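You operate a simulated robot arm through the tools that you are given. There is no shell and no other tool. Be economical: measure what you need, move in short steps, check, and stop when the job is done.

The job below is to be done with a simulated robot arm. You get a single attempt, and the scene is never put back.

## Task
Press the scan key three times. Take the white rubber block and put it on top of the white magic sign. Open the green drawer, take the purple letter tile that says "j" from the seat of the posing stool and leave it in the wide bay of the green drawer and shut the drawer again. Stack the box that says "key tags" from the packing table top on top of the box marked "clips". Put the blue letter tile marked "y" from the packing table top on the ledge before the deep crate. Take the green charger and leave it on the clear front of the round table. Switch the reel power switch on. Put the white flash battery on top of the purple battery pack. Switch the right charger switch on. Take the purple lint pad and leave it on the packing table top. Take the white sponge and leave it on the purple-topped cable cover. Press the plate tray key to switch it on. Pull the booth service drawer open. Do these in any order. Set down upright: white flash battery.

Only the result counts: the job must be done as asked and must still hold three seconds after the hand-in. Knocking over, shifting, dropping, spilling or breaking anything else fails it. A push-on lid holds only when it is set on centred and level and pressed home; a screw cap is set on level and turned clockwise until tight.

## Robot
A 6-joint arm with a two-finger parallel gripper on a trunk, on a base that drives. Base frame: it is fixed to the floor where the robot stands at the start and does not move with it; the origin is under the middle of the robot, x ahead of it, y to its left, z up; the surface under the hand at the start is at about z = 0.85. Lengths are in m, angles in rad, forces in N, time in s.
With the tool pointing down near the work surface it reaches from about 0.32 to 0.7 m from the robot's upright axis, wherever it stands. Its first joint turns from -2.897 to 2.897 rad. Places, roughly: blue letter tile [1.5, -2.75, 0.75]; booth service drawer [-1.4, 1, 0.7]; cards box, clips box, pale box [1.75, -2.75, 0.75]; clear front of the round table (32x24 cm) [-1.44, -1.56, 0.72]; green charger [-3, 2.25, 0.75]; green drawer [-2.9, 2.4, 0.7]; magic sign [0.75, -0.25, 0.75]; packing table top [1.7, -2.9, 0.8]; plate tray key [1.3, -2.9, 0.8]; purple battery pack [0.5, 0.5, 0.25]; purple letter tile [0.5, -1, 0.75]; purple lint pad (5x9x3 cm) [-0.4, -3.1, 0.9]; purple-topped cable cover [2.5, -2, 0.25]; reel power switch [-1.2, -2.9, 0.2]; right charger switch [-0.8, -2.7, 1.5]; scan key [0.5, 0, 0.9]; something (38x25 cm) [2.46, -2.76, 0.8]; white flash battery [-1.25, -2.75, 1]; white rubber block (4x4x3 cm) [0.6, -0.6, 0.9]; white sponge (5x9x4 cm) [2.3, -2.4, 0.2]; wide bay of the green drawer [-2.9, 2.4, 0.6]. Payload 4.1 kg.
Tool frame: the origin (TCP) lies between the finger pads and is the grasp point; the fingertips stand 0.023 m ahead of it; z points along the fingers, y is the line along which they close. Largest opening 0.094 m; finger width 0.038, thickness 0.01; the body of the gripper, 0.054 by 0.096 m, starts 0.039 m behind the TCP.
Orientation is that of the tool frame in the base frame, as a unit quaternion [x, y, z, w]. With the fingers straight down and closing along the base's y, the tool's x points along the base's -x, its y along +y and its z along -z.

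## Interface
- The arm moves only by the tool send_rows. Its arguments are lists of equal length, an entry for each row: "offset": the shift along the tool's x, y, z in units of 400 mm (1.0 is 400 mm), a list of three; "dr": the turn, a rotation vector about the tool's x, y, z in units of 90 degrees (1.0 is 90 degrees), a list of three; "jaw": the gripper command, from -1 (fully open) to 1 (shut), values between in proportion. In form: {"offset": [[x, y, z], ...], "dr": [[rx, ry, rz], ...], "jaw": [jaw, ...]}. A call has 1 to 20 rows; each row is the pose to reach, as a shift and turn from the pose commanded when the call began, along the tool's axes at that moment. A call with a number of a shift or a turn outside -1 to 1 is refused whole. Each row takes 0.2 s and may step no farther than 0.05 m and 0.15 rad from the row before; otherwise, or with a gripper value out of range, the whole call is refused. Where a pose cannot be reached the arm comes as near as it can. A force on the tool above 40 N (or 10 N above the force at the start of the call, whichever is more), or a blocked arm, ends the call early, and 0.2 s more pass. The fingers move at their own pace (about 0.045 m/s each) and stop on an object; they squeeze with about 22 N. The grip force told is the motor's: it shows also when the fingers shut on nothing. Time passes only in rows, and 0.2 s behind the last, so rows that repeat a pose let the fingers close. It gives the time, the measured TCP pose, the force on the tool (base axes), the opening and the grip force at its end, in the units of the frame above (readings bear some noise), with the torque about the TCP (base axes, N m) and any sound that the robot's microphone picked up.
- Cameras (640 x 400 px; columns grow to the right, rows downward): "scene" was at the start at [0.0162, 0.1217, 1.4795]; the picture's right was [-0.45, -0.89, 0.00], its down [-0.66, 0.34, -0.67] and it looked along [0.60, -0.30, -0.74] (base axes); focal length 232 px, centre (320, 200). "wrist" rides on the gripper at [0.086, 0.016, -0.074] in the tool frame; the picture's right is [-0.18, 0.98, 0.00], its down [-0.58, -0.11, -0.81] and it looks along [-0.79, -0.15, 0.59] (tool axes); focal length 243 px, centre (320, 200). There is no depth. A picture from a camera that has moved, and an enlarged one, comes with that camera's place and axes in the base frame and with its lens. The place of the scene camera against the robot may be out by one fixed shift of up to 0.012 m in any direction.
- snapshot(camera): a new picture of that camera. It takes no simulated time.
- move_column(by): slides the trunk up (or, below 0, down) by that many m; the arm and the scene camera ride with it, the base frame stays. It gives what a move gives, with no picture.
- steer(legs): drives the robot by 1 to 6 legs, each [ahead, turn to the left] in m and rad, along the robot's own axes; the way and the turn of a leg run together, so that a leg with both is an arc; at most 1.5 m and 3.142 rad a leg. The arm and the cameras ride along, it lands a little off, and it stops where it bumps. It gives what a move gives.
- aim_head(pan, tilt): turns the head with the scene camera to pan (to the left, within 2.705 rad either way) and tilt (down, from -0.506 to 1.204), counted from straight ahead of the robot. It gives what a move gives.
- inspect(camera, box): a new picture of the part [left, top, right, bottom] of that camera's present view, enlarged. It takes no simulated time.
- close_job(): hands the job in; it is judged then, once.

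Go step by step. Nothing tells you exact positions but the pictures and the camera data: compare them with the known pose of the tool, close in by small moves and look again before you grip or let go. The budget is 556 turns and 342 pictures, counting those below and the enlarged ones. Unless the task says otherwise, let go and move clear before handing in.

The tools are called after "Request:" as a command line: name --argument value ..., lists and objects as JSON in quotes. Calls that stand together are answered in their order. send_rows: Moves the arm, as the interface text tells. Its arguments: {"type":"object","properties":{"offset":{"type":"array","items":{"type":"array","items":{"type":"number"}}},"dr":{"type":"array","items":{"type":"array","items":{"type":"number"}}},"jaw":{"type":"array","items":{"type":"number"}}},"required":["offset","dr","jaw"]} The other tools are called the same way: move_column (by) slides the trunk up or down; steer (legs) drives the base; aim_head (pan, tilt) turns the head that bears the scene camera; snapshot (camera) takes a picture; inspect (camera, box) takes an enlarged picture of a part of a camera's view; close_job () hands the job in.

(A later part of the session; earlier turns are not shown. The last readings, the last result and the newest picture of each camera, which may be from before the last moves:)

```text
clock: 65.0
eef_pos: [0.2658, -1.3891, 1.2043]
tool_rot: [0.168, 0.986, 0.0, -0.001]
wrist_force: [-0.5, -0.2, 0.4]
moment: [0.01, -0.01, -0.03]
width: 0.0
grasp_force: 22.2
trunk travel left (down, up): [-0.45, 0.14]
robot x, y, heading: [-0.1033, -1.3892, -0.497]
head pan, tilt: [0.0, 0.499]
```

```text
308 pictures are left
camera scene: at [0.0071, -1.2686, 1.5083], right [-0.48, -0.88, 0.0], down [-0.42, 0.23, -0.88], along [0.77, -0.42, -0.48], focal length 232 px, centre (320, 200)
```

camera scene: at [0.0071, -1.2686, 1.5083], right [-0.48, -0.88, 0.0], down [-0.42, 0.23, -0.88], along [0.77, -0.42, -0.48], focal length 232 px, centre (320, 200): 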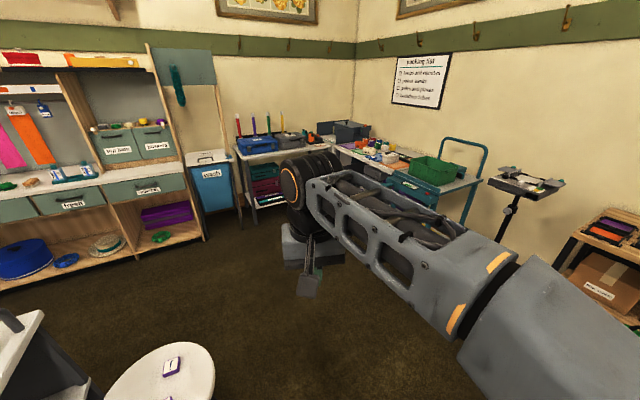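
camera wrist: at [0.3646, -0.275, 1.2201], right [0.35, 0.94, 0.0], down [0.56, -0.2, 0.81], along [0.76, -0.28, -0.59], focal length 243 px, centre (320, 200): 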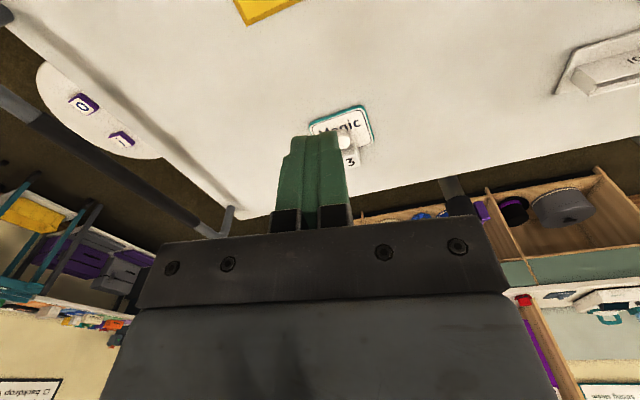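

Open floor ahead; I drive toward the packing table and look again.

Request:
steer --legs '[[1.25, 0]]'

Request:
aim_head --pan -0.5 --tilt 0.6

Request:
snapshot --camera "scene"

Request:
aim_head --pan 0.3 --tilt 0.6

Request:
snapshot --camera "scene"

```text
clock: 71.3
eef_pos: [1.3662, -2.0095, 1.2049]
tool_rot: [0.179, 0.984, 0.0, -0.001]
wrist_force: [0.7, -0.8, 0.1]
moment: [-0.02, -0.03, -0.01]
width: 0.0
grasp_force: 21.9
trunk travel left (down, up): [-0.45, 0.14]
robot x, y, heading: [0.9941, -2.0021, -0.518]
head pan, tilt: [0.0, 0.499]
```

```text
clock: 72.3
eef_pos: [1.3666, -2.009, 1.2053]
tool_rot: [0.179, 0.984, 0.0, 0.0]
wrist_force: [0.2, 0.4, -0.2]
moment: [0.03, -0.03, 0.02]
width: 0.0
grasp_force: 21.3
trunk travel left (down, up): [-0.45, 0.14]
robot x, y, heading: [0.9948, -2.0011, -0.517]
head pan, tilt: [-0.499, 0.6]
```

```text
307 pictures are left
camera scene: at [1.0781, -1.9121, 1.4992], right [-0.85, -0.53, 0.0], down [-0.3, 0.48, -0.83], along [0.43, -0.7, -0.56], focal length 232 px, centre (320, 200)
```

scene: 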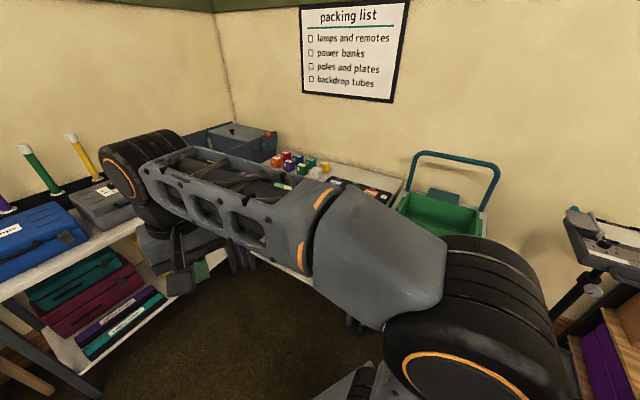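

```text
clock: 73.4
eef_pos: [1.3661, -2.0098, 1.2039]
tool_rot: [0.18, 0.984, 0.0, -0.001]
wrist_force: [-0.2, -0.4, 0.2]
moment: [0.0, 0.01, -0.01]
width: 0.0
grasp_force: 22.3
trunk travel left (down, up): [-0.45, 0.14]
robot x, y, heading: [0.9974, -2.0006, -0.518]
head pan, tilt: [0.3, 0.6]
```

```text
306 pictures are left
camera scene: at [1.1179, -1.8561, 1.4992], right [-0.22, -0.98, 0.0], down [-0.55, 0.12, -0.83], along [0.81, -0.18, -0.56], focal length 232 px, centre (320, 200)
```

scene: 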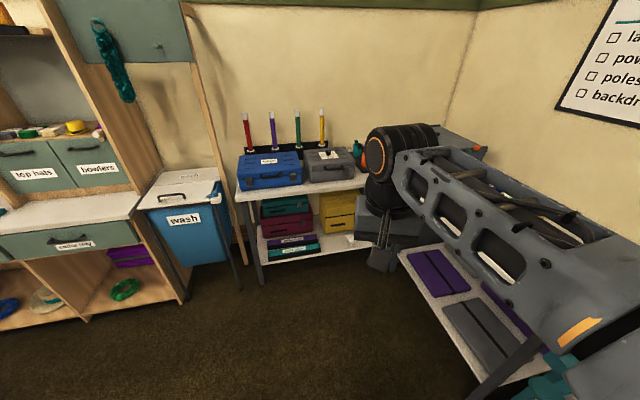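

The packing table is along the wall at y≈-3. I move to about (1.5, -2.15) facing it.

Request:
steer --legs '[[0, 0.228], [0.53, 0], [0, -1.28]]'

Request:
aim_head --pan -0.05 --tilt 0.85

Request:
snapshot --camera "scene"

Request:
snapshot --camera "wrist"

```text
clock: 80.5
eef_pos: [1.6848, -2.4831, 1.2037]
tool_rot: [0.654, 0.757, 0.0, -0.001]
wrist_force: [-0.4, -0.3, 0.1]
moment: [0.03, 0.02, 0.02]
width: 0.0
grasp_force: 22.2
trunk travel left (down, up): [-0.45, 0.14]
robot x, y, heading: [1.5083, -2.158, -1.584]
head pan, tilt: [0.3, 0.6]
```

```text
clock: 81.3
eef_pos: [1.6836, -2.4839, 1.2039]
tool_rot: [0.654, 0.757, 0.001, -0.001]
wrist_force: [-0.1, 0.0, -0.1]
moment: [-0.05, 0.0, -0.04]
width: 0.0
grasp_force: 22.6
trunk travel left (down, up): [-0.45, 0.14]
robot x, y, heading: [1.5107, -2.1561, -1.58]
head pan, tilt: [-0.051, 0.85]
```

```text
305 pictures are left
camera scene: at [1.6774, -2.1843, 1.4784], right [-1.0, 0.06, 0.0], down [0.04, 0.75, -0.66], along [-0.04, -0.66, -0.75], focal length 232 px, centre (320, 200)
```

scene: 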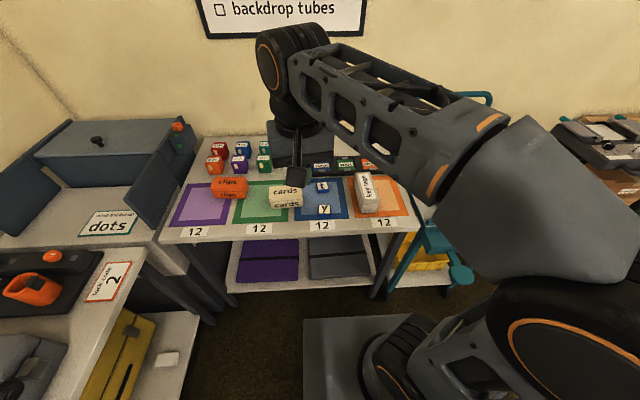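

```text
304 pictures are left
camera wrist: at [1.6866, -2.3957, 1.2792], right [1.0, -0.04, 0.0], down [-0.02, -0.59, 0.81], along [-0.03, -0.8, -0.59], focal length 243 px, centre (320, 200)
```

wrist: 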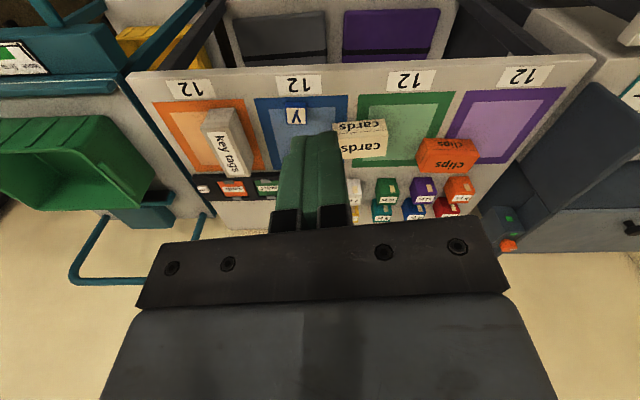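

I see the key tags box on the orange mat, tile y on the blue mat, and the clips box near the purple mat. I zoom in for detail.

Request:
inspect --camera "wrist" --box '[120, 60, 520, 240]'

Request:
inspect --camera "scene" --box '[0, 110, 320, 310]'

Request:
inspect --camera "scene" --box '[160, 130, 420, 290]'

```text
1.60 times, centred on (320, 150) of wrist
camera zoom: at [1.6866, -2.3957, 1.2792], right [1.0, -0.04, 0.0], down [-0.02, -0.59, 0.81], along [-0.03, -0.8, -0.59], focal length 388 px, centre (320, 280)
```

zoom: 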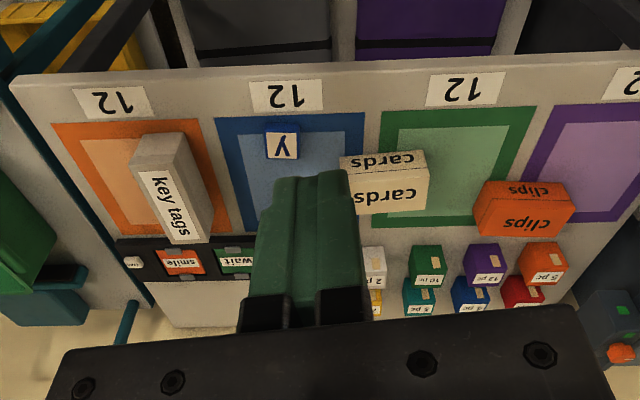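

```text
2.00 times, centred on (160, 210) of scene
camera zoom: at [1.6774, -2.1843, 1.4784], right [-1.0, 0.06, 0.0], down [0.04, 0.75, -0.66], along [-0.04, -0.66, -0.75], focal length 465 px, centre (640, 180)
```

zoom: 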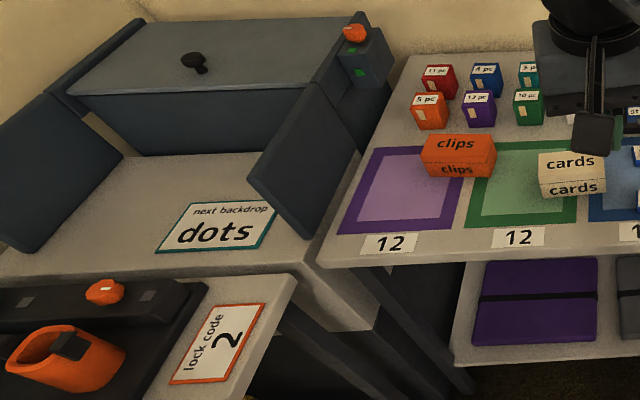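

```text
2.46 times, centred on (290, 210) of scene
camera zoom: at [1.6774, -2.1843, 1.4784], right [-1.0, 0.06, 0.0], down [0.04, 0.75, -0.66], along [-0.04, -0.66, -0.75], focal length 572 px, centre (394, 175)
```

zoom: 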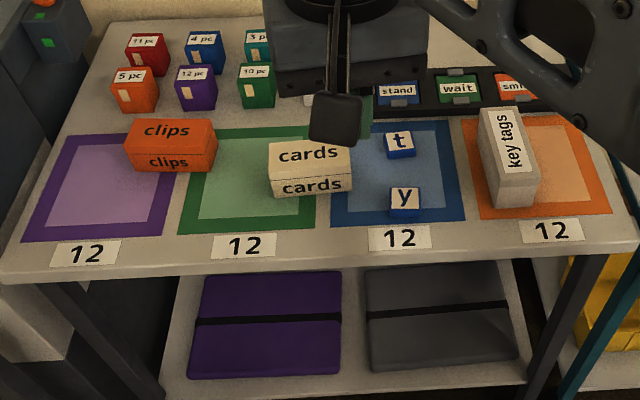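

Key tags ≈(1.46,-2.78), y tile ≈(1.62,-2.72), clips ≈(1.99,-2.83). I shift the base to about (1.71,-2.25) so all are in reach.

Request:
steer --legs '[[0, 1.13], [0.22, 0], [0, -1.13]]'

Request:
snapshot --camera "wrist"

Request:
snapshot --camera "scene"

```text
clock: 88.7
eef_pos: [1.8787, -2.5819, 1.2039]
tool_rot: [0.656, 0.755, 0.001, -0.001]
wrist_force: [-0.4, -0.6, -0.1]
moment: [0.0, 0.05, -0.02]
width: 0.0003
grasp_force: 22.1
trunk travel left (down, up): [-0.45, 0.14]
robot x, y, heading: [1.7076, -2.2512, -1.587]
head pan, tilt: [-0.051, 0.85]
```

```text
300 pictures are left
camera wrist: at [1.8827, -2.4936, 1.2792], right [1.0, -0.05, 0.0], down [-0.03, -0.59, 0.81], along [-0.04, -0.8, -0.59], focal length 243 px, centre (320, 200)
```

wrist: 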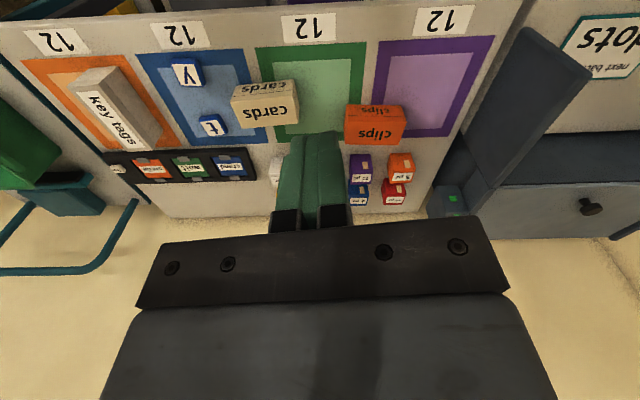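

```text
299 pictures are left
camera scene: at [1.8753, -2.282, 1.4783], right [-1.0, 0.07, 0.0], down [0.05, 0.75, -0.66], along [-0.05, -0.66, -0.75], focal length 232 px, centre (320, 200)
```

scene: 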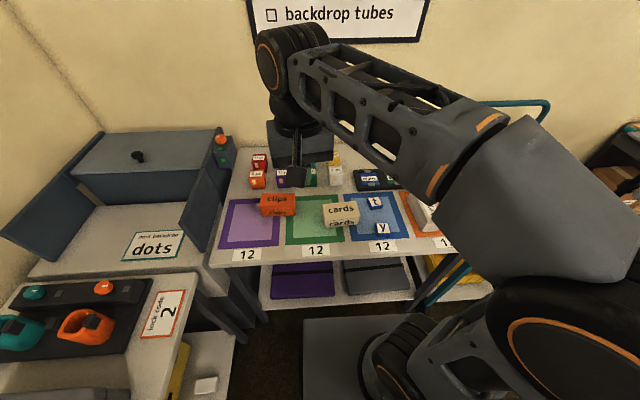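

The y tile's top is near z 0.818, so the table is about z 0.80. I move over the key tags box for a close look.

Request:
send_rows --offset '[[-0.02, -0.1, 0.03], [-0.04, -0.2, 0.06], [-0.06, -0.3, 0.1], [-0.08, -0.4, 0.14], [-0.1, -0.5, 0.18], [-0.12, -0.6, 0.22], [-0.14, -0.7, 0.26], [-0.16, -0.8, 0.3], [-0.18, -0.9, 0.34], [-0.18, -1.0, 0.36]]' --dr '[[0, 0, 0], [0, 0, 0], [0, 0, 0], [0, 0, 0], [0, 0, 0], [0, 0, 0], [0, 0, 0], [0, 0, 0], [0, 0, 0], [0, 0, 0]]' --jaw '[1, 0.5, 0, -1, -1, -1, -1, -1, -1, -1]'

Request:
snapshot --camera "wrist"

Request:
snapshot --camera "scene"

```text
clock: 90.9
eef_pos: [1.4924, -2.7076, 1.0579]
tool_rot: [0.657, 0.754, 0.0, 0.0]
wrist_force: [0.4, -0.6, 0.5]
moment: [-0.02, -0.05, 0.02]
width: 0.0938
grasp_force: 0.0
trunk travel left (down, up): [-0.45, 0.14]
robot x, y, heading: [1.7089, -2.2556, -1.589]
head pan, tilt: [-0.051, 0.85]
```

```text
298 pictures are left
camera wrist: at [1.4968, -2.6206, 1.1326], right [1.0, -0.05, 0.0], down [-0.03, -0.59, 0.81], along [-0.04, -0.8, -0.59], focal length 243 px, centre (320, 200)
```

wrist: 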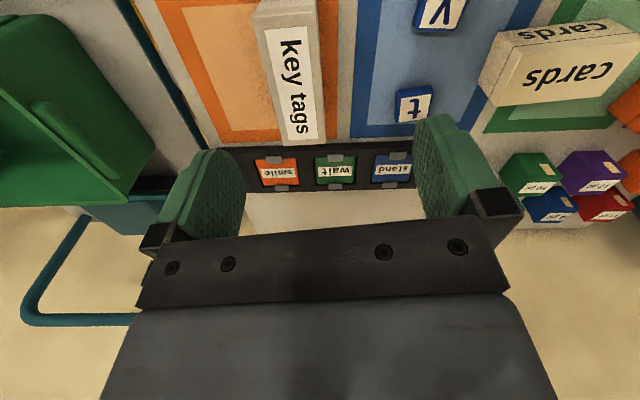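

```text
297 pictures are left
camera scene: at [1.8749, -2.2822, 1.4784], right [-1.0, 0.07, 0.0], down [0.05, 0.75, -0.66], along [-0.05, -0.66, -0.75], focal length 232 px, centre (320, 200)
```

scene: 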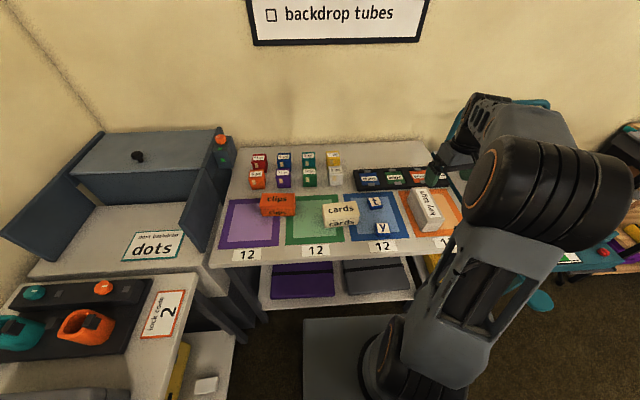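

The key tags box lies along y, centred about (1.466,-2.77), top z≈0.862. I move over it and lower part way.

Request:
send_rows --offset '[[-0.07, -0.045, 0.05], [-0.1455, -0.087, 0.1], [-0.1455, -0.087, 0.2], [-0.1455, -0.087, 0.28]]' --dr '[[0, 0, 0.035], [0, 0, 0.07], [0, 0, 0.07], [0, 0, 0.07]]' --jaw '[-1, -1, -1, -1]'

Request:
snapshot --camera "wrist"

Request:
inspect --camera "scene" --box '[340, 140, 500, 260]'

```text
clock: 91.9
eef_pos: [1.4663, -2.7704, 0.9477]
tool_rot: [0.696, 0.718, 0.001, 0.0]
wrist_force: [0.7, 0.6, 0.1]
moment: [-0.05, 0.01, 0.03]
width: 0.0938
grasp_force: 0.0
trunk travel left (down, up): [-0.45, 0.14]
robot x, y, heading: [1.7064, -2.25, -1.592]
head pan, tilt: [-0.051, 0.85]
```

```text
296 pictures are left
camera wrist: at [1.4795, -2.6831, 1.0222], right [0.99, -0.16, 0.0], down [-0.09, -0.59, 0.81], along [-0.13, -0.8, -0.59], focal length 243 px, centre (320, 200)
```

wrist: 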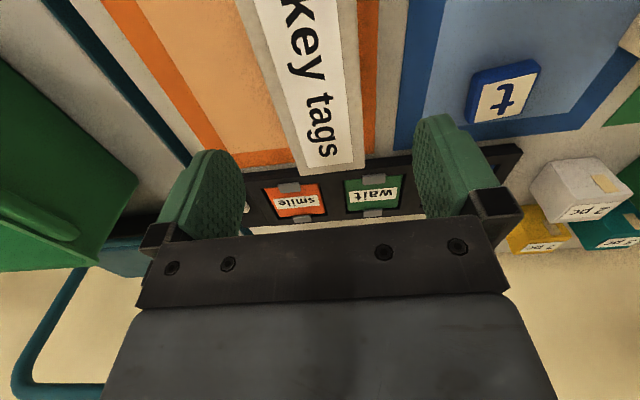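

```text
3.33 times, centred on (420, 200) of scene
camera zoom: at [1.8752, -2.282, 1.4784], right [-1.0, 0.07, 0.0], down [0.05, 0.75, -0.66], along [-0.05, -0.66, -0.75], focal length 775 px, centre (-13, 200)
```

zoom: 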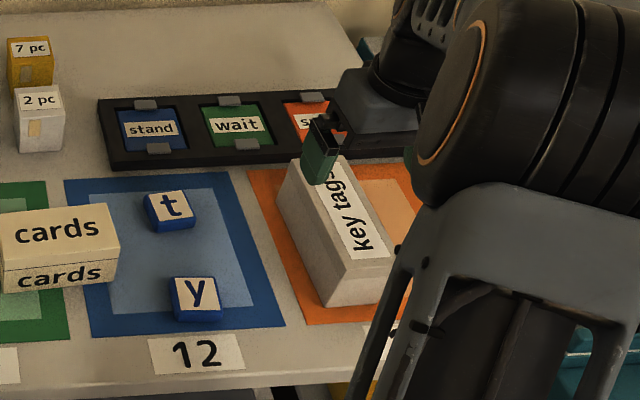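

Box centre ≈(1.464,-2.777), length ~0.15. I descend and grip.

Request:
send_rows --offset '[[-0.013, -0.005, 0.1], [-0.013, -0.005, 0.2], [-0.013, -0.005, 0.27], [-0.013, -0.005, 0.27], [-0.013, -0.005, 0.27], [-0.013, -0.005, 0.27], [-0.013, -0.005, 0.27]]' --dr '[[0, 0, 0], [0, 0, 0], [0, 0, 0], [0, 0, 0], [0, 0, 0], [0, 0, 0], [0, 0, 0]]' --jaw '[-1, -1, -1, 1, 1, 1, 1]'

Request:
snapshot --camera "wrist"

```text
clock: 93.5
eef_pos: [1.4624, -2.7759, 0.8413]
tool_rot: [0.697, 0.717, 0.001, -0.001]
wrist_force: [-0.3, 0.3, -0.6]
moment: [-0.05, 0.02, 0.04]
width: 0.0598
grasp_force: 22.1
trunk travel left (down, up): [-0.45, 0.14]
robot x, y, heading: [1.7092, -2.2545, -1.586]
head pan, tilt: [-0.051, 0.85]
```

```text
294 pictures are left
camera wrist: at [1.4759, -2.6885, 0.9161], right [0.99, -0.16, 0.0], down [-0.09, -0.59, 0.8], along [-0.13, -0.8, -0.59], focal length 243 px, centre (320, 200)
```

wrist: 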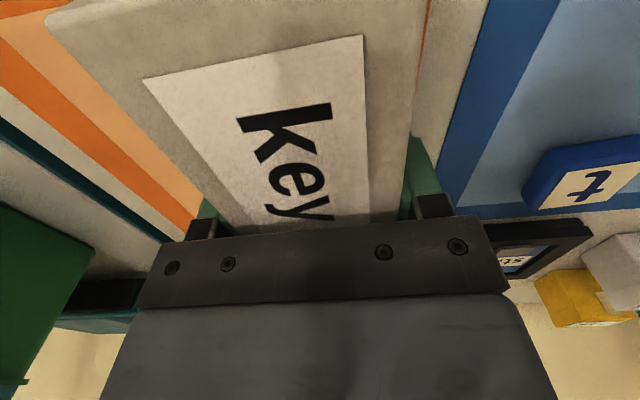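

Gripped at 0.060 wide. I lift and carry it toward the clips box at about (1.978,-2.82), turning it a quarter turn to align.

Request:
send_rows --offset '[[0, 0, -0.1], [0, 0, -0.2], [0, 0, -0.3], [0.03, 0.05, -0.4], [0.08, 0.14, -0.42], [0.13, 0.23, -0.42], [0.18, 0.32, -0.42], [0.2, 0.42, -0.42], [0.2, 0.52, -0.42], [0.2, 0.62, -0.42], [0.2, 0.72, -0.42], [0.2, 0.82, -0.42], [0.2, 0.92, -0.42], [0.2, 1.0, -0.42]]' --dr '[[0, 0, 0], [0, 0, 0], [0, 0, 0], [0, 0, 0], [0, 0, 0], [0, 0, 0], [0, 0, 0], [0, 0, 0], [0, 0, 0], [0, 0, 0], [0, 0, 0], [0, 0, 0], [0, 0, 0], [0, 0, 0]]' --jaw '[1, 1, 1, 1, 1, 1, 1, 1, 1, 1, 1, 1, 1, 1]'

Request:
snapshot --camera "wrist"

Request:
snapshot --camera "scene"

```text
clock: 96.5
eef_pos: [1.8618, -2.6841, 1.0079]
tool_rot: [0.697, 0.717, 0.001, -0.001]
wrist_force: [0.0, -0.6, -2.7]
moment: [0.01, -0.02, 0.0]
width: 0.0593
grasp_force: 22.2
trunk travel left (down, up): [-0.45, 0.14]
robot x, y, heading: [1.7071, -2.2502, -1.587]
head pan, tilt: [-0.051, 0.85]
```

```text
293 pictures are left
camera wrist: at [1.8755, -2.5978, 1.083], right [0.99, -0.16, 0.0], down [-0.09, -0.59, 0.8], along [-0.13, -0.8, -0.59], focal length 243 px, centre (320, 200)
```

wrist: 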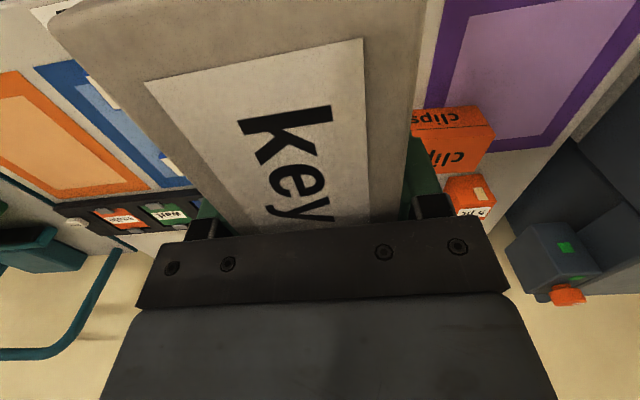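

```text
292 pictures are left
camera scene: at [1.8756, -2.2822, 1.4783], right [-1.0, 0.07, 0.0], down [0.05, 0.75, -0.66], along [-0.05, -0.66, -0.75], focal length 232 px, centre (320, 200)
```

scene: 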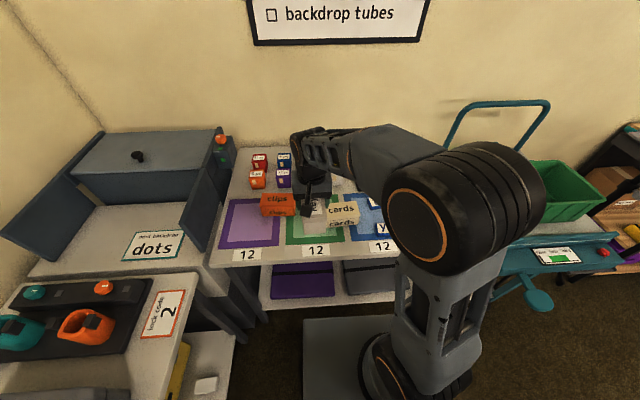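

I rotate the held box a quarter turn at height.

Request:
send_rows --offset '[[0, 0, -0.05], [0, 0, -0.05], [0, 0, -0.05], [0, 0, -0.05], [0, 0, -0.05], [0, 0, -0.05], [0, 0, -0.05], [0, 0, -0.05], [0, 0, -0.05], [0, 0, -0.05], [0, 0, -0.05], [0, 0, -0.05]]' --dr '[[0, 0, -0.085], [0, 0, -0.17], [0, 0, -0.255], [0, 0, -0.34], [0, 0, -0.425], [0, 0, -0.51], [0, 0, -0.595], [0, 0, -0.68], [0, 0, -0.765], [0, 0, -0.85], [0, 0, -0.93], [0, 0, -1.0]]' --jaw '[1, 1, 1, 1, 1, 1, 1, 1, 1, 1, 1, 1]'

Request:
snapshot --camera "scene"

Request:
snapshot --camera "wrist"

```text
clock: 99.1
eef_pos: [1.8618, -2.6837, 1.0281]
tool_rot: [-0.015, 1.0, 0.001, 0.001]
wrist_force: [-0.4, -0.3, -2.4]
moment: [0.02, -0.01, -0.01]
width: 0.0596
grasp_force: 22.2
trunk travel left (down, up): [-0.45, 0.14]
robot x, y, heading: [1.7078, -2.2528, -1.589]
head pan, tilt: [-0.051, 0.85]
```

```text
291 pictures are left
camera scene: at [1.8754, -2.2822, 1.4783], right [-1.0, 0.07, 0.0], down [0.05, 0.75, -0.66], along [-0.05, -0.66, -0.75], focal length 232 px, centre (320, 200)
```

scene: 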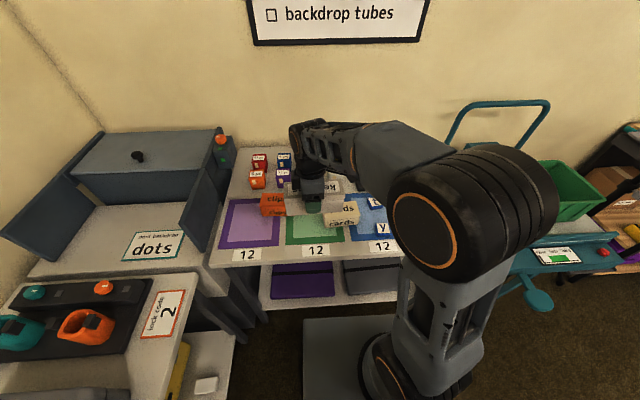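

```text
290 pictures are left
camera wrist: at [1.7748, -2.6705, 1.1029], right [0.15, 0.99, 0.0], down [0.58, -0.09, 0.81], along [0.8, -0.12, -0.59], focal length 243 px, centre (320, 200)
```

wrist: 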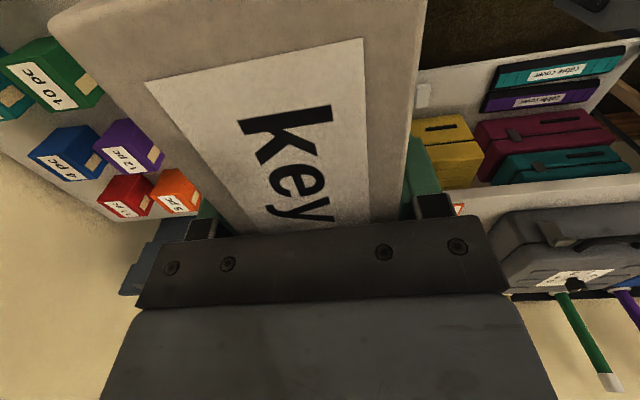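

The box is now along x. I move over the clips box, still well above.

Request:
send_rows --offset '[[-0.06, -0.075, 0], [-0.12, -0.15, 0.03], [-0.18, -0.22, 0.06], [-0.24, -0.3, 0.1], [-0.277, -0.364, 0.14], [-0.277, -0.364, 0.18]]' --dr '[[0, 0, 0], [0, 0, 0], [0, 0, 0], [0, 0, 0], [0, 0, 0], [0, 0, 0]]' --jaw '[1, 1, 1, 1, 1, 1]'

Request:
inspect --camera "scene" --box '[160, 120, 360, 260]'

Request:
snapshot --camera "wrist"

```text
clock: 100.5
eef_pos: [1.9763, -2.8243, 0.9553]
tool_rot: [-0.014, 1.0, 0.001, 0.001]
wrist_force: [0.6, 0.2, -2.9]
moment: [-0.04, -0.02, 0.05]
width: 0.0597
grasp_force: 21.9
trunk travel left (down, up): [-0.45, 0.14]
robot x, y, heading: [1.709, -2.2516, -1.589]
head pan, tilt: [-0.051, 0.85]
```

```text
2.86 times, centred on (260, 190) of scene
camera zoom: at [1.8756, -2.2824, 1.4783], right [-1.0, 0.07, 0.0], down [0.05, 0.75, -0.66], along [-0.05, -0.66, -0.75], focal length 664 px, centre (491, 229)
```

zoom: 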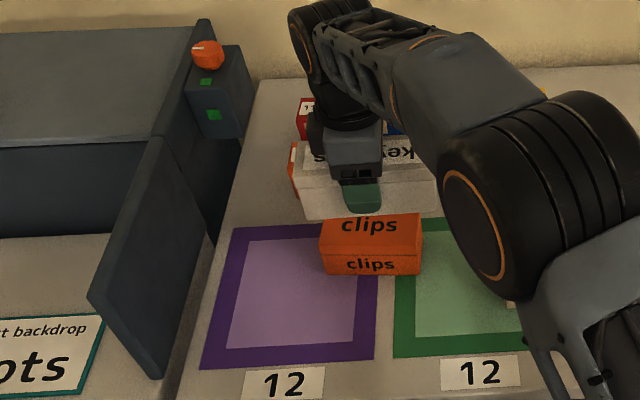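

```text
288 pictures are left
camera wrist: at [1.8894, -2.8117, 1.0296], right [0.16, 0.99, 0.0], down [0.58, -0.09, 0.81], along [0.8, -0.12, -0.59], focal length 243 px, centre (320, 200)
```

wrist: 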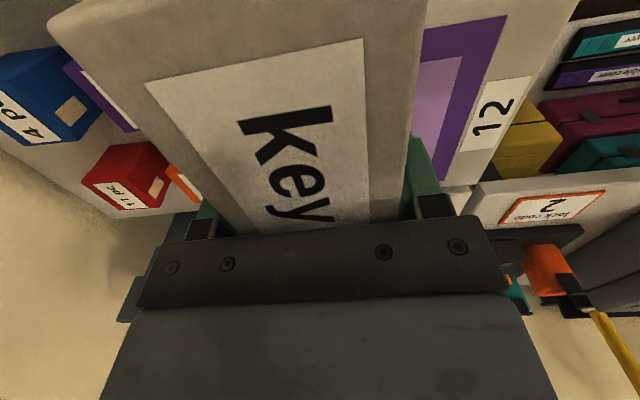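

Clips box centre refined to (1.979,-2.828), top z≈0.861. I lower onto it in fine steps.

Request:
send_rows --offset '[[-0.007, -0.01, 0.05], [-0.007, -0.01, 0.09], [-0.007, -0.01, 0.11], [-0.007, -0.01, 0.12]]' --dr '[[0, 0, 0], [0, 0, 0], [0, 0, 0], [0, 0, 0]]' --jaw '[1, 1, 1, 1]'

Request:
inspect --camera "scene" --box '[160, 120, 360, 260]'

```text
clock: 101.5
eef_pos: [1.9808, -2.8284, 0.9068]
tool_rot: [-0.015, 1.0, 0.002, 0.0]
wrist_force: [0.7, 0.4, -3.8]
moment: [0.0, 0.01, -0.01]
width: 0.0598
grasp_force: 21.5
trunk travel left (down, up): [-0.45, 0.14]
robot x, y, heading: [1.7109, -2.2516, -1.585]
head pan, tilt: [-0.051, 0.85]
```

```text
2.86 times, centred on (260, 190) of scene
camera zoom: at [1.8755, -2.2823, 1.4783], right [-1.0, 0.07, 0.0], down [0.05, 0.75, -0.66], along [-0.05, -0.66, -0.75], focal length 664 px, centre (491, 229)
```

zoom: 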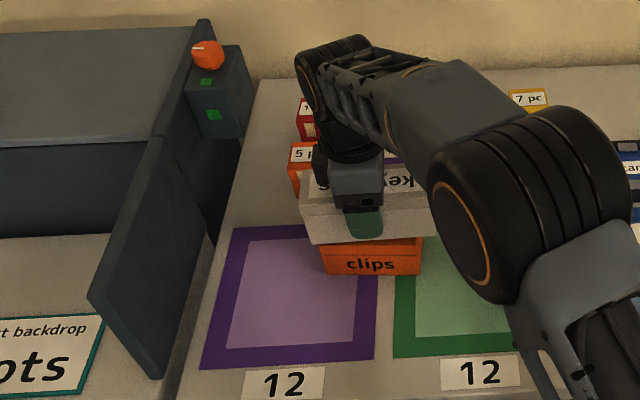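

Request:
send_rows --offset '[[0, 0, 0.005], [0, 0, 0.01], [0, 0, 0.015]]' --dr '[[0, 0, 0], [0, 0, 0], [0, 0, 0]]' --jaw '[1, 1, 1]'

```text
clock: 102.3
eef_pos: [1.9802, -2.8293, 0.901]
tool_rot: [-0.014, 1.0, 0.001, 0.0]
wrist_force: [0.8, -0.3, -2.1]
moment: [-0.02, -0.01, 0.0]
width: 0.0595
grasp_force: 22.3
trunk travel left (down, up): [-0.45, 0.14]
robot x, y, heading: [1.7074, -2.2498, -1.589]
head pan, tilt: [-0.051, 0.85]
```

Request:
send_rows --offset '[[0, 0, 0.005], [0, 0, 0.01]]' --dr '[[0, 0, 0], [0, 0, 0]]' --jaw '[1, 1]'

```text
clock: 102.9
eef_pos: [1.9805, -2.8299, 0.9005]
tool_rot: [-0.015, 1.0, -0.002, 0.001]
wrist_force: [1.7, -1.4, 15.5]
moment: [0.2, 0.57, -0.01]
width: 0.0598
grasp_force: 22.0
trunk travel left (down, up): [-0.45, 0.14]
robot x, y, heading: [1.7076, -2.2558, -1.59]
head pan, tilt: [-0.051, 0.85]
```

Contact at z 0.9005. I release and lift straight up.

Request:
send_rows --offset '[[0, 0, -0.006], [0, 0, -0.006], [0, 0, -0.006], [0, 0, -0.1], [0, 0, -0.2], [0.05, 0, -0.3]]' --dr '[[0, 0, 0], [0, 0, 0], [0, 0, 0], [0, 0, 0], [0, 0, 0], [0, 0, 0]]' --jaw '[-1, -1, -1, -1, -1, -1]'

Request:
inspect --camera "scene" --box '[160, 120, 360, 260]'

Request:
snapshot --camera "wrist"

```text
clock: 104.3
eef_pos: [1.9596, -2.8299, 1.0191]
tool_rot: [-0.015, 1.0, 0.0, 0.0]
wrist_force: [0.1, -0.2, -0.7]
moment: [0.01, 0.01, -0.01]
width: 0.0941
grasp_force: 0.1
trunk travel left (down, up): [-0.45, 0.14]
robot x, y, heading: [1.7058, -2.2554, -1.586]
head pan, tilt: [-0.051, 0.85]
```

```text
2.86 times, centred on (260, 190) of scene
camera zoom: at [1.8754, -2.2821, 1.4783], right [-1.0, 0.07, 0.0], down [0.05, 0.75, -0.66], along [-0.05, -0.66, -0.75], focal length 664 px, centre (491, 229)
```

zoom: 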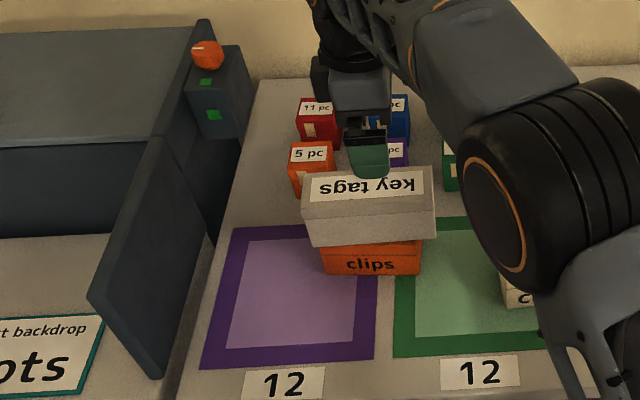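

```text
285 pictures are left
camera wrist: at [1.8726, -2.8171, 1.0941], right [0.16, 0.99, 0.0], down [0.58, -0.09, 0.81], along [0.8, -0.12, -0.59], focal length 243 px, centre (320, 200)
```

wrist: 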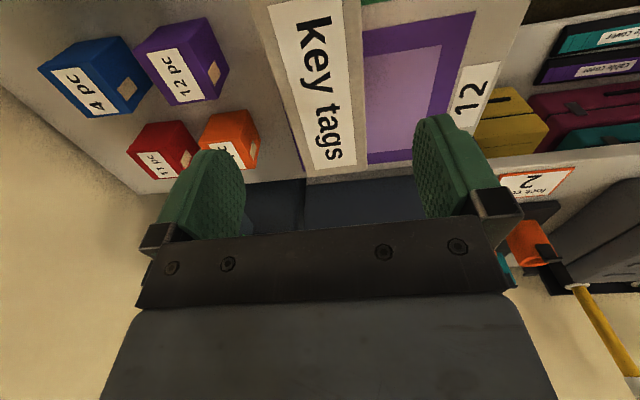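

Key tags is stacked neatly on clips. Next the y tile near (1.623,-2.705); I move over it and turn the hand back.

Request:
send_rows --offset '[[0.07, 0.03, 0], [0.14, 0.06, 0], [0.21, 0.09, 0], [0.28, 0.12, 0], [0.35, 0.15, 0], [0.42, 0.18, 0], [0.49, 0.21, 0], [0.56, 0.24, 0], [0.63, 0.28, 0], [0.7, 0.31, 0], [0.76, 0.34, 0.02], [0.79, 0.35, 0.05]]' --dr '[[0, 0, 0.085], [0, 0, 0.17], [0, 0, 0.255], [0, 0, 0.34], [0, 0, 0.425], [0, 0, 0.51], [0, 0, 0.595], [0, 0, 0.68], [0, 0, 0.765], [0, 0, 0.85], [0, 0, 0.93], [0, 0, 1.0]]' --jaw '[-0.3, -0.3, -0.3, -0.3, -0.3, -0.3, -0.3, -0.3, -0.3, -0.3, -0.3, -0.3]'

Request:
snapshot --camera "wrist"

```text
clock: 106.9
eef_pos: [1.6391, -2.7002, 0.9978]
tool_rot: [0.697, 0.718, 0.001, 0.0]
wrist_force: [0.6, 0.0, -0.1]
moment: [0.0, -0.01, -0.01]
width: 0.061
grasp_force: 0.0
trunk travel left (down, up): [-0.45, 0.14]
robot x, y, heading: [1.7138, -2.2519, -1.587]
head pan, tilt: [-0.051, 0.85]
```

```text
284 pictures are left
camera wrist: at [1.6528, -2.614, 1.0724], right [0.99, -0.16, 0.0], down [-0.09, -0.59, 0.81], along [-0.13, -0.8, -0.59], focal length 243 px, centre (320, 200)
```

wrist: 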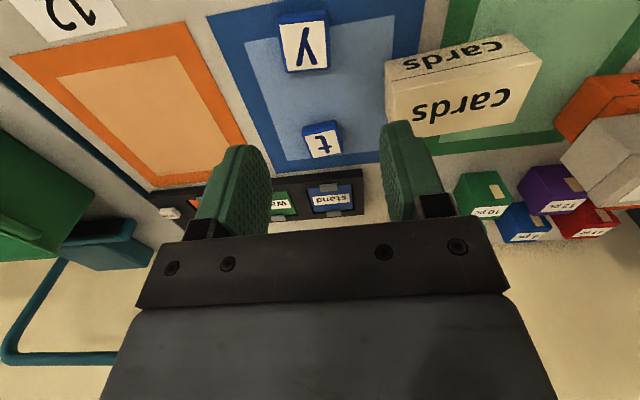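

The y tile is axis-aligned, about 4.2 cm wide at (1.622,-2.710). I descend to just above the table and check.

Request:
send_rows --offset '[[-0.024, -0.043, 0.1], [-0.024, -0.043, 0.2], [-0.024, -0.043, 0.3], [-0.024, -0.043, 0.36]]' --dr '[[0, 0, 0], [0, 0, 0], [0, 0, 0], [0, 0, 0]]' --jaw '[-0.5, -0.5, -0.5, -0.5]'

Request:
snapshot --camera "wrist"

```text
clock: 107.9
eef_pos: [1.6232, -2.7108, 0.8543]
tool_rot: [0.696, 0.718, 0.0, -0.001]
wrist_force: [0.6, -0.4, 0.4]
moment: [-0.01, -0.02, -0.03]
width: 0.0705
grasp_force: 0.1
trunk travel left (down, up): [-0.45, 0.14]
robot x, y, heading: [1.7061, -2.2515, -1.591]
head pan, tilt: [-0.051, 0.85]
```

```text
283 pictures are left
camera wrist: at [1.638, -2.6238, 0.9289], right [0.99, -0.16, 0.0], down [-0.09, -0.59, 0.81], along [-0.13, -0.8, -0.59], focal length 243 px, centre (320, 200)
```

wrist: 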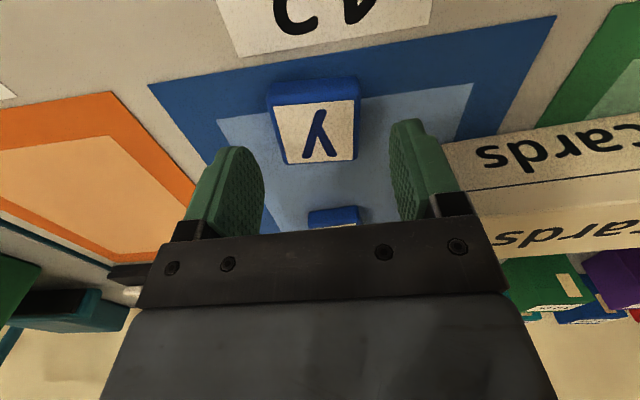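

Well centred. Lower the last bit, grip, lift.

Request:
send_rows --offset '[[0, 0, 0.04], [0, 0, 0.065], [0, 0, 0.065], [0, 0, 0.065], [0, 0, 0.065], [0, 0, 0.065]]' --dr '[[0, 0, 0], [0, 0, 0], [0, 0, 0], [0, 0, 0], [0, 0, 0], [0, 0, 0]]' --jaw '[-0.5, -0.5, 1, 1, 1, 1]'

Request:
send_rows --offset '[[0, 0, -0.1], [0, 0, -0.2], [0, 0, -0.3], [0.05, 0, -0.4], [0.15, 0.0, -0.45], [0.25, 0, -0.5], [0.35, 0, -0.55], [0.45, 0, -0.6]]' --dr '[[0, 0, 0], [0, 0, 0], [0, 0, 0], [0, 0, 0], [0, 0, 0], [0, 0, 0], [0, 0, 0], [0, 0, 0]]' --jaw '[1, 1, 1, 1, 1, 1, 1, 1]'

Request:
snapshot --camera "wrist"

```text
clock: 109.3
eef_pos: [1.6232, -2.7101, 0.8273]
tool_rot: [0.697, 0.717, 0.0, -0.001]
wrist_force: [-0.1, -0.1, 0.8]
moment: [0.01, -0.02, 0.01]
width: 0.0471
grasp_force: 22.0
trunk travel left (down, up): [-0.45, 0.14]
robot x, y, heading: [1.7071, -2.2506, -1.591]
head pan, tilt: [-0.051, 0.85]
```

```text
clock: 111.1
eef_pos: [1.62, -2.5302, 1.0698]
tool_rot: [0.696, 0.718, 0.001, 0.0]
wrist_force: [0.2, 0.5, 0.0]
moment: [0.0, -0.04, -0.02]
width: 0.0468
grasp_force: 21.5
trunk travel left (down, up): [-0.45, 0.14]
robot x, y, heading: [1.7075, -2.2529, -1.586]
head pan, tilt: [-0.051, 0.85]
```

```text
282 pictures are left
camera wrist: at [1.6321, -2.4436, 1.1444], right [0.99, -0.15, 0.0], down [-0.09, -0.59, 0.81], along [-0.13, -0.8, -0.59], focal length 243 px, centre (320, 200)
```

wrist: 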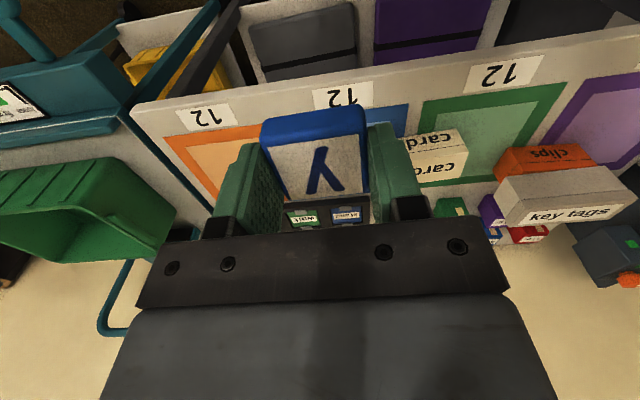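

Tile held. I shift the base toward the corner ledge.

Request:
steer --legs '[[0, 1.3], [0.2, 0], [0, -0.55]]'

Request:
aim_head --pan 0 --tilt 0.85

Request:
snapshot --camera "scene"

Request:
snapshot --camera "wrist"

```text
clock: 117.4
eef_pos: [2.0095, -2.5781, 1.0704]
tool_rot: [0.399, 0.917, -0.001, -0.001]
wrist_force: [0.8, 0.1, -0.6]
moment: [0.02, 0.02, 0.02]
width: 0.0467
grasp_force: 22.3
trunk travel left (down, up): [-0.45, 0.14]
robot x, y, heading: [1.8947, -2.3107, -0.865]
head pan, tilt: [-0.051, 0.85]
```

```text
clock: 118.0
eef_pos: [2.0091, -2.5782, 1.0684]
tool_rot: [0.399, 0.917, 0.0, -0.001]
wrist_force: [0.1, 0.4, -0.3]
moment: [-0.03, 0.0, 0.0]
width: 0.0466
grasp_force: 22.2
trunk travel left (down, up): [-0.45, 0.14]
robot x, y, heading: [1.8952, -2.3088, -0.866]
head pan, tilt: [0.0, 0.85]
```

```text
281 pictures are left
camera scene: at [2.0374, -2.2256, 1.4783], right [-0.76, -0.65, 0.0], down [-0.49, 0.57, -0.66], along [0.43, -0.5, -0.75], focal length 232 px, centre (320, 200)
```

scene: 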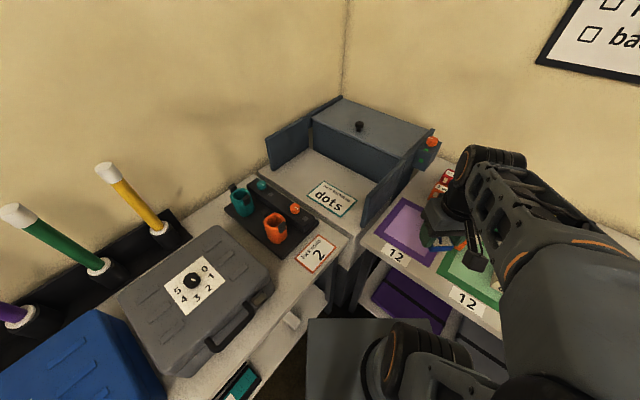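

```text
280 pictures are left
camera wrist: at [1.9627, -2.5044, 1.1442], right [0.84, 0.54, 0.0], down [0.32, -0.5, 0.81], along [0.43, -0.68, -0.59], focal length 243 px, centre (320, 200)
```

wrist: 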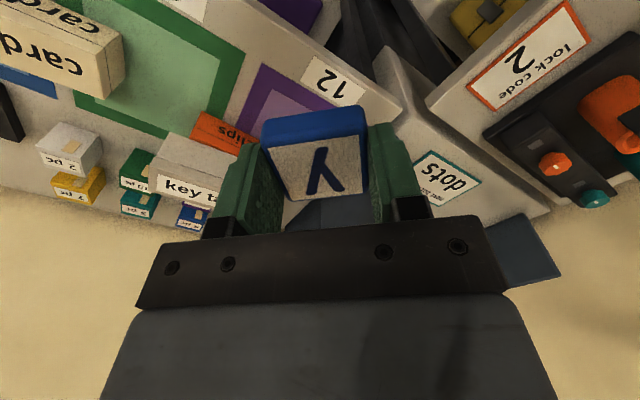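

Request:
inspect --camera "scene" --box '[240, 80, 460, 250]'

```text
2.35 times, centred on (350, 165) of scene
camera zoom: at [2.0374, -2.2256, 1.4783], right [-0.76, -0.65, 0.0], down [-0.49, 0.57, -0.66], along [0.43, -0.5, -0.75], focal length 547 px, centre (249, 282)
```

zoom: 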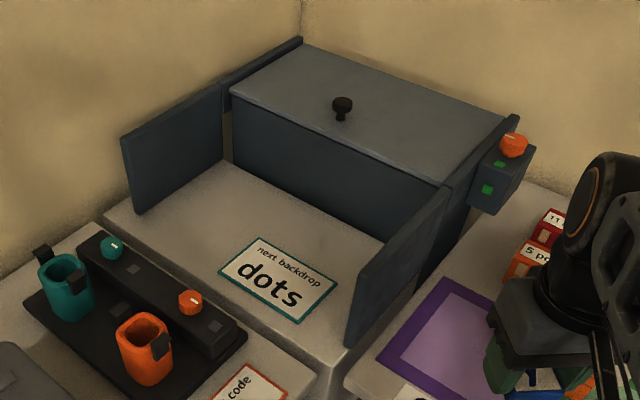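

The free spot behind the dots sign is about (2.40,-2.83). I swing the tile over at safe height.

Request:
send_rows --offset '[[-0.09, 0.02, -0.05], [-0.18, 0.045, -0.1], [-0.28, 0.07, -0.1], [-0.38, 0.095, -0.1], [-0.48, 0.12, -0.1], [-0.58, 0.145, -0.1], [-0.68, 0.17, -0.1], [-0.78, 0.195, -0.1], [-0.88, 0.22, -0.1], [-0.98, 0.25, -0.1]]' --dr '[[0, 0, 0], [0, 0, 0], [0, 0, 0], [0, 0, 0], [0, 0, 0], [0, 0, 0], [0, 0, 0], [0, 0, 0], [0, 0, 0], [0, 0, 0]]' --jaw '[1, 1, 1, 1, 1, 1, 1, 1, 1, 1]'

Request:
snapshot --camera "wrist"

Request:
snapshot --camera "scene"

```text
clock: 120.2
eef_pos: [2.3375, -2.789, 1.1067]
tool_rot: [0.399, 0.917, 0.0, -0.001]
wrist_force: [-0.5, 0.6, -0.8]
moment: [-0.01, -0.04, -0.02]
width: 0.047
grasp_force: 21.6
out of reach, approached as far as the arm can: row 10
trunk travel left (down, up): [-0.45, 0.14]
robot x, y, heading: [1.8931, -2.3124, -0.867]
head pan, tilt: [0.0, 0.85]
```

```text
278 pictures are left
camera wrist: at [2.2909, -2.7142, 1.1828], right [0.85, 0.53, 0.0], down [0.32, -0.5, 0.81], along [0.43, -0.68, -0.59], focal length 243 px, centre (320, 200)
```

wrist: 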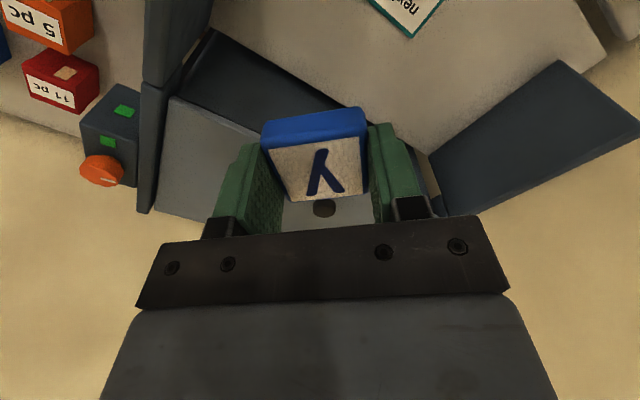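

```text
277 pictures are left
camera scene: at [2.0359, -2.2244, 1.4785], right [-0.76, -0.65, 0.0], down [-0.48, 0.57, -0.66], along [0.43, -0.5, -0.75], focal length 232 px, centre (320, 200)
```

scene: 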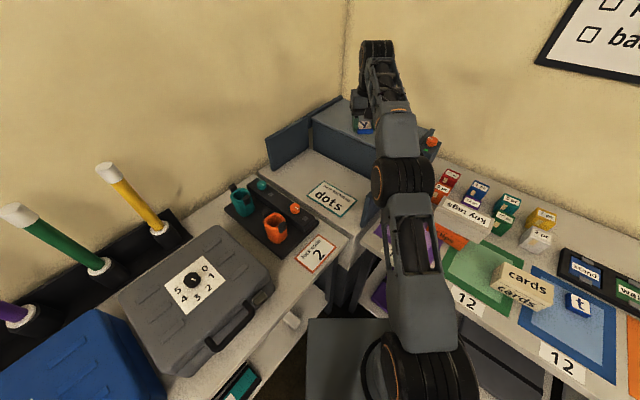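

The arm is at its limit here. I try to edge the base forward a little toward the corner.

Request:
steer --legs '[[0.07, 0]]'

Request:
snapshot --camera "scene"

```text
clock: 121.1
eef_pos: [2.3376, -2.8021, 1.1069]
tool_rot: [0.41, 0.912, 0.001, 0.0]
wrist_force: [0.3, 0.5, 0.9]
moment: [0.02, 0.02, -0.01]
width: 0.047
grasp_force: 22.0
trunk travel left (down, up): [-0.45, 0.14]
robot x, y, heading: [1.9042, -2.3107, -0.893]
head pan, tilt: [0.0, 0.85]
stopped in leg 1: the robot was blocked; the commanded pose is now the measured one
```

```text
276 pictures are left
camera scene: at [2.0521, -2.2298, 1.4784], right [-0.78, -0.62, 0.0], down [-0.47, 0.59, -0.66], along [0.41, -0.52, -0.75], focal length 232 px, centre (320, 200)
```

scene: 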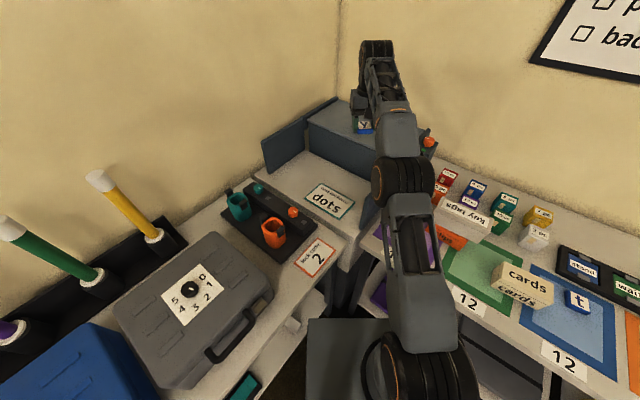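

Blocked on the right side. I retract the arm, back off and re-approach facing +x so I can stand deeper in the corner.

Request:
send_rows --offset '[[0.1, 0, -0.02], [0.2, 0, -0.04], [0.3, 0, -0.06], [0.4, 0, -0.08], [0.5, 0, -0.1], [0.6, 0, -0.12]]' --dr '[[0, 0, 0], [0, 0, 0], [0, 0, 0], [0, 0, 0], [0, 0, 0], [0, 0, 0]]' --jaw '[1, 1, 1, 1, 1, 1]'

Request:
steer --legs '[[-0.06, 0], [0, 1.093], [-0.28, 0], [0, -0.2], [0.3, 0]]'

Request:
snapshot --camera "scene"

```text
clock: 122.5
eef_pos: [2.1788, -2.6208, 1.1553]
tool_rot: [0.409, 0.912, 0.001, -0.002]
wrist_force: [-0.2, 1.0, -0.1]
moment: [0.04, 0.01, 0.02]
width: 0.0469
grasp_force: 22.4
trunk travel left (down, up): [-0.45, 0.14]
robot x, y, heading: [1.9043, -2.3123, -0.897]
head pan, tilt: [0.0, 0.85]
```

```text
clock: 130.2
eef_pos: [2.3014, -2.2968, 1.1558]
tool_rot: [-0.029, 1.0, 0.001, -0.002]
wrist_force: [0.1, 1.4, -0.3]
moment: [-0.04, 0.01, 0.0]
width: 0.047
grasp_force: 22.3
trunk travel left (down, up): [-0.45, 0.14]
robot x, y, heading: [1.8894, -2.3197, 0.004]
head pan, tilt: [0.0, 0.85]
```

```text
275 pictures are left
camera scene: at [1.913, -2.1614, 1.4783], right [0.01, -1.0, 0.0], down [-0.75, 0.0, -0.66], along [0.66, 0.0, -0.75], focal length 232 px, centre (320, 200)
```

scene: 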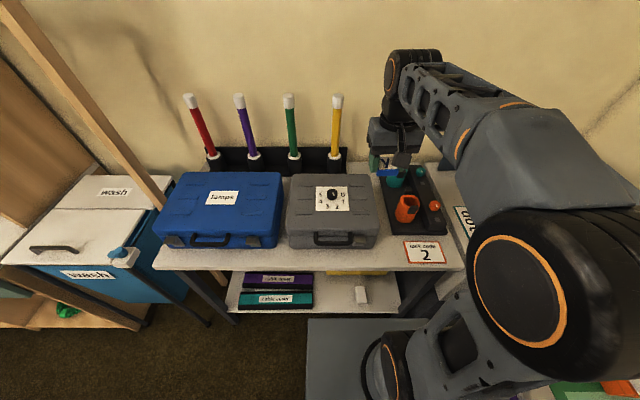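

Request:
steer --legs '[[0.08, 0]]'

Request:
aim_head --pan -0.7 --tilt 0.8

Request:
snapshot --camera "scene"

```text
clock: 131.3
eef_pos: [2.385, -2.2961, 1.1562]
tool_rot: [-0.028, 1.0, 0.0, 0.0]
wrist_force: [1.0, 0.0, -0.2]
moment: [0.02, 0.01, 0.02]
width: 0.0471
grasp_force: 22.0
trunk travel left (down, up): [-0.45, 0.14]
robot x, y, heading: [1.971, -2.321, 0.005]
head pan, tilt: [0.0, 0.85]
```

```text
clock: 132.3
eef_pos: [2.3846, -2.2969, 1.1561]
tool_rot: [-0.027, 1.0, 0.0, -0.002]
wrist_force: [0.2, -0.9, -0.3]
moment: [0.02, 0.0, 0.01]
width: 0.0469
grasp_force: 21.5
trunk travel left (down, up): [-0.45, 0.14]
robot x, y, heading: [1.9713, -2.3201, 0.005]
head pan, tilt: [-0.7, 0.799]
```

```text
274 pictures are left
camera scene: at [1.978, -2.2131, 1.4823], right [-0.64, -0.77, 0.0], down [-0.55, 0.46, -0.7], along [0.54, -0.45, -0.72], focal length 232 px, centre (320, 200)
```

scene: 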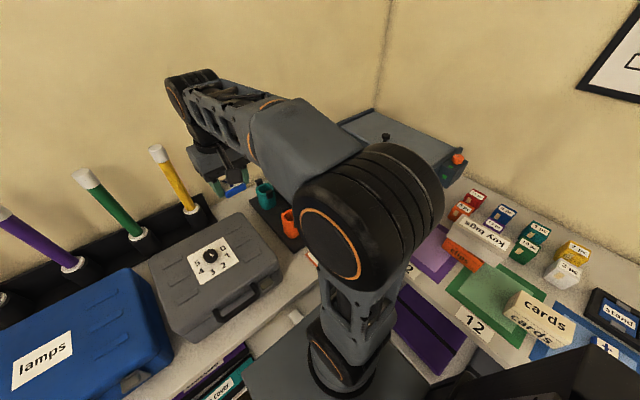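

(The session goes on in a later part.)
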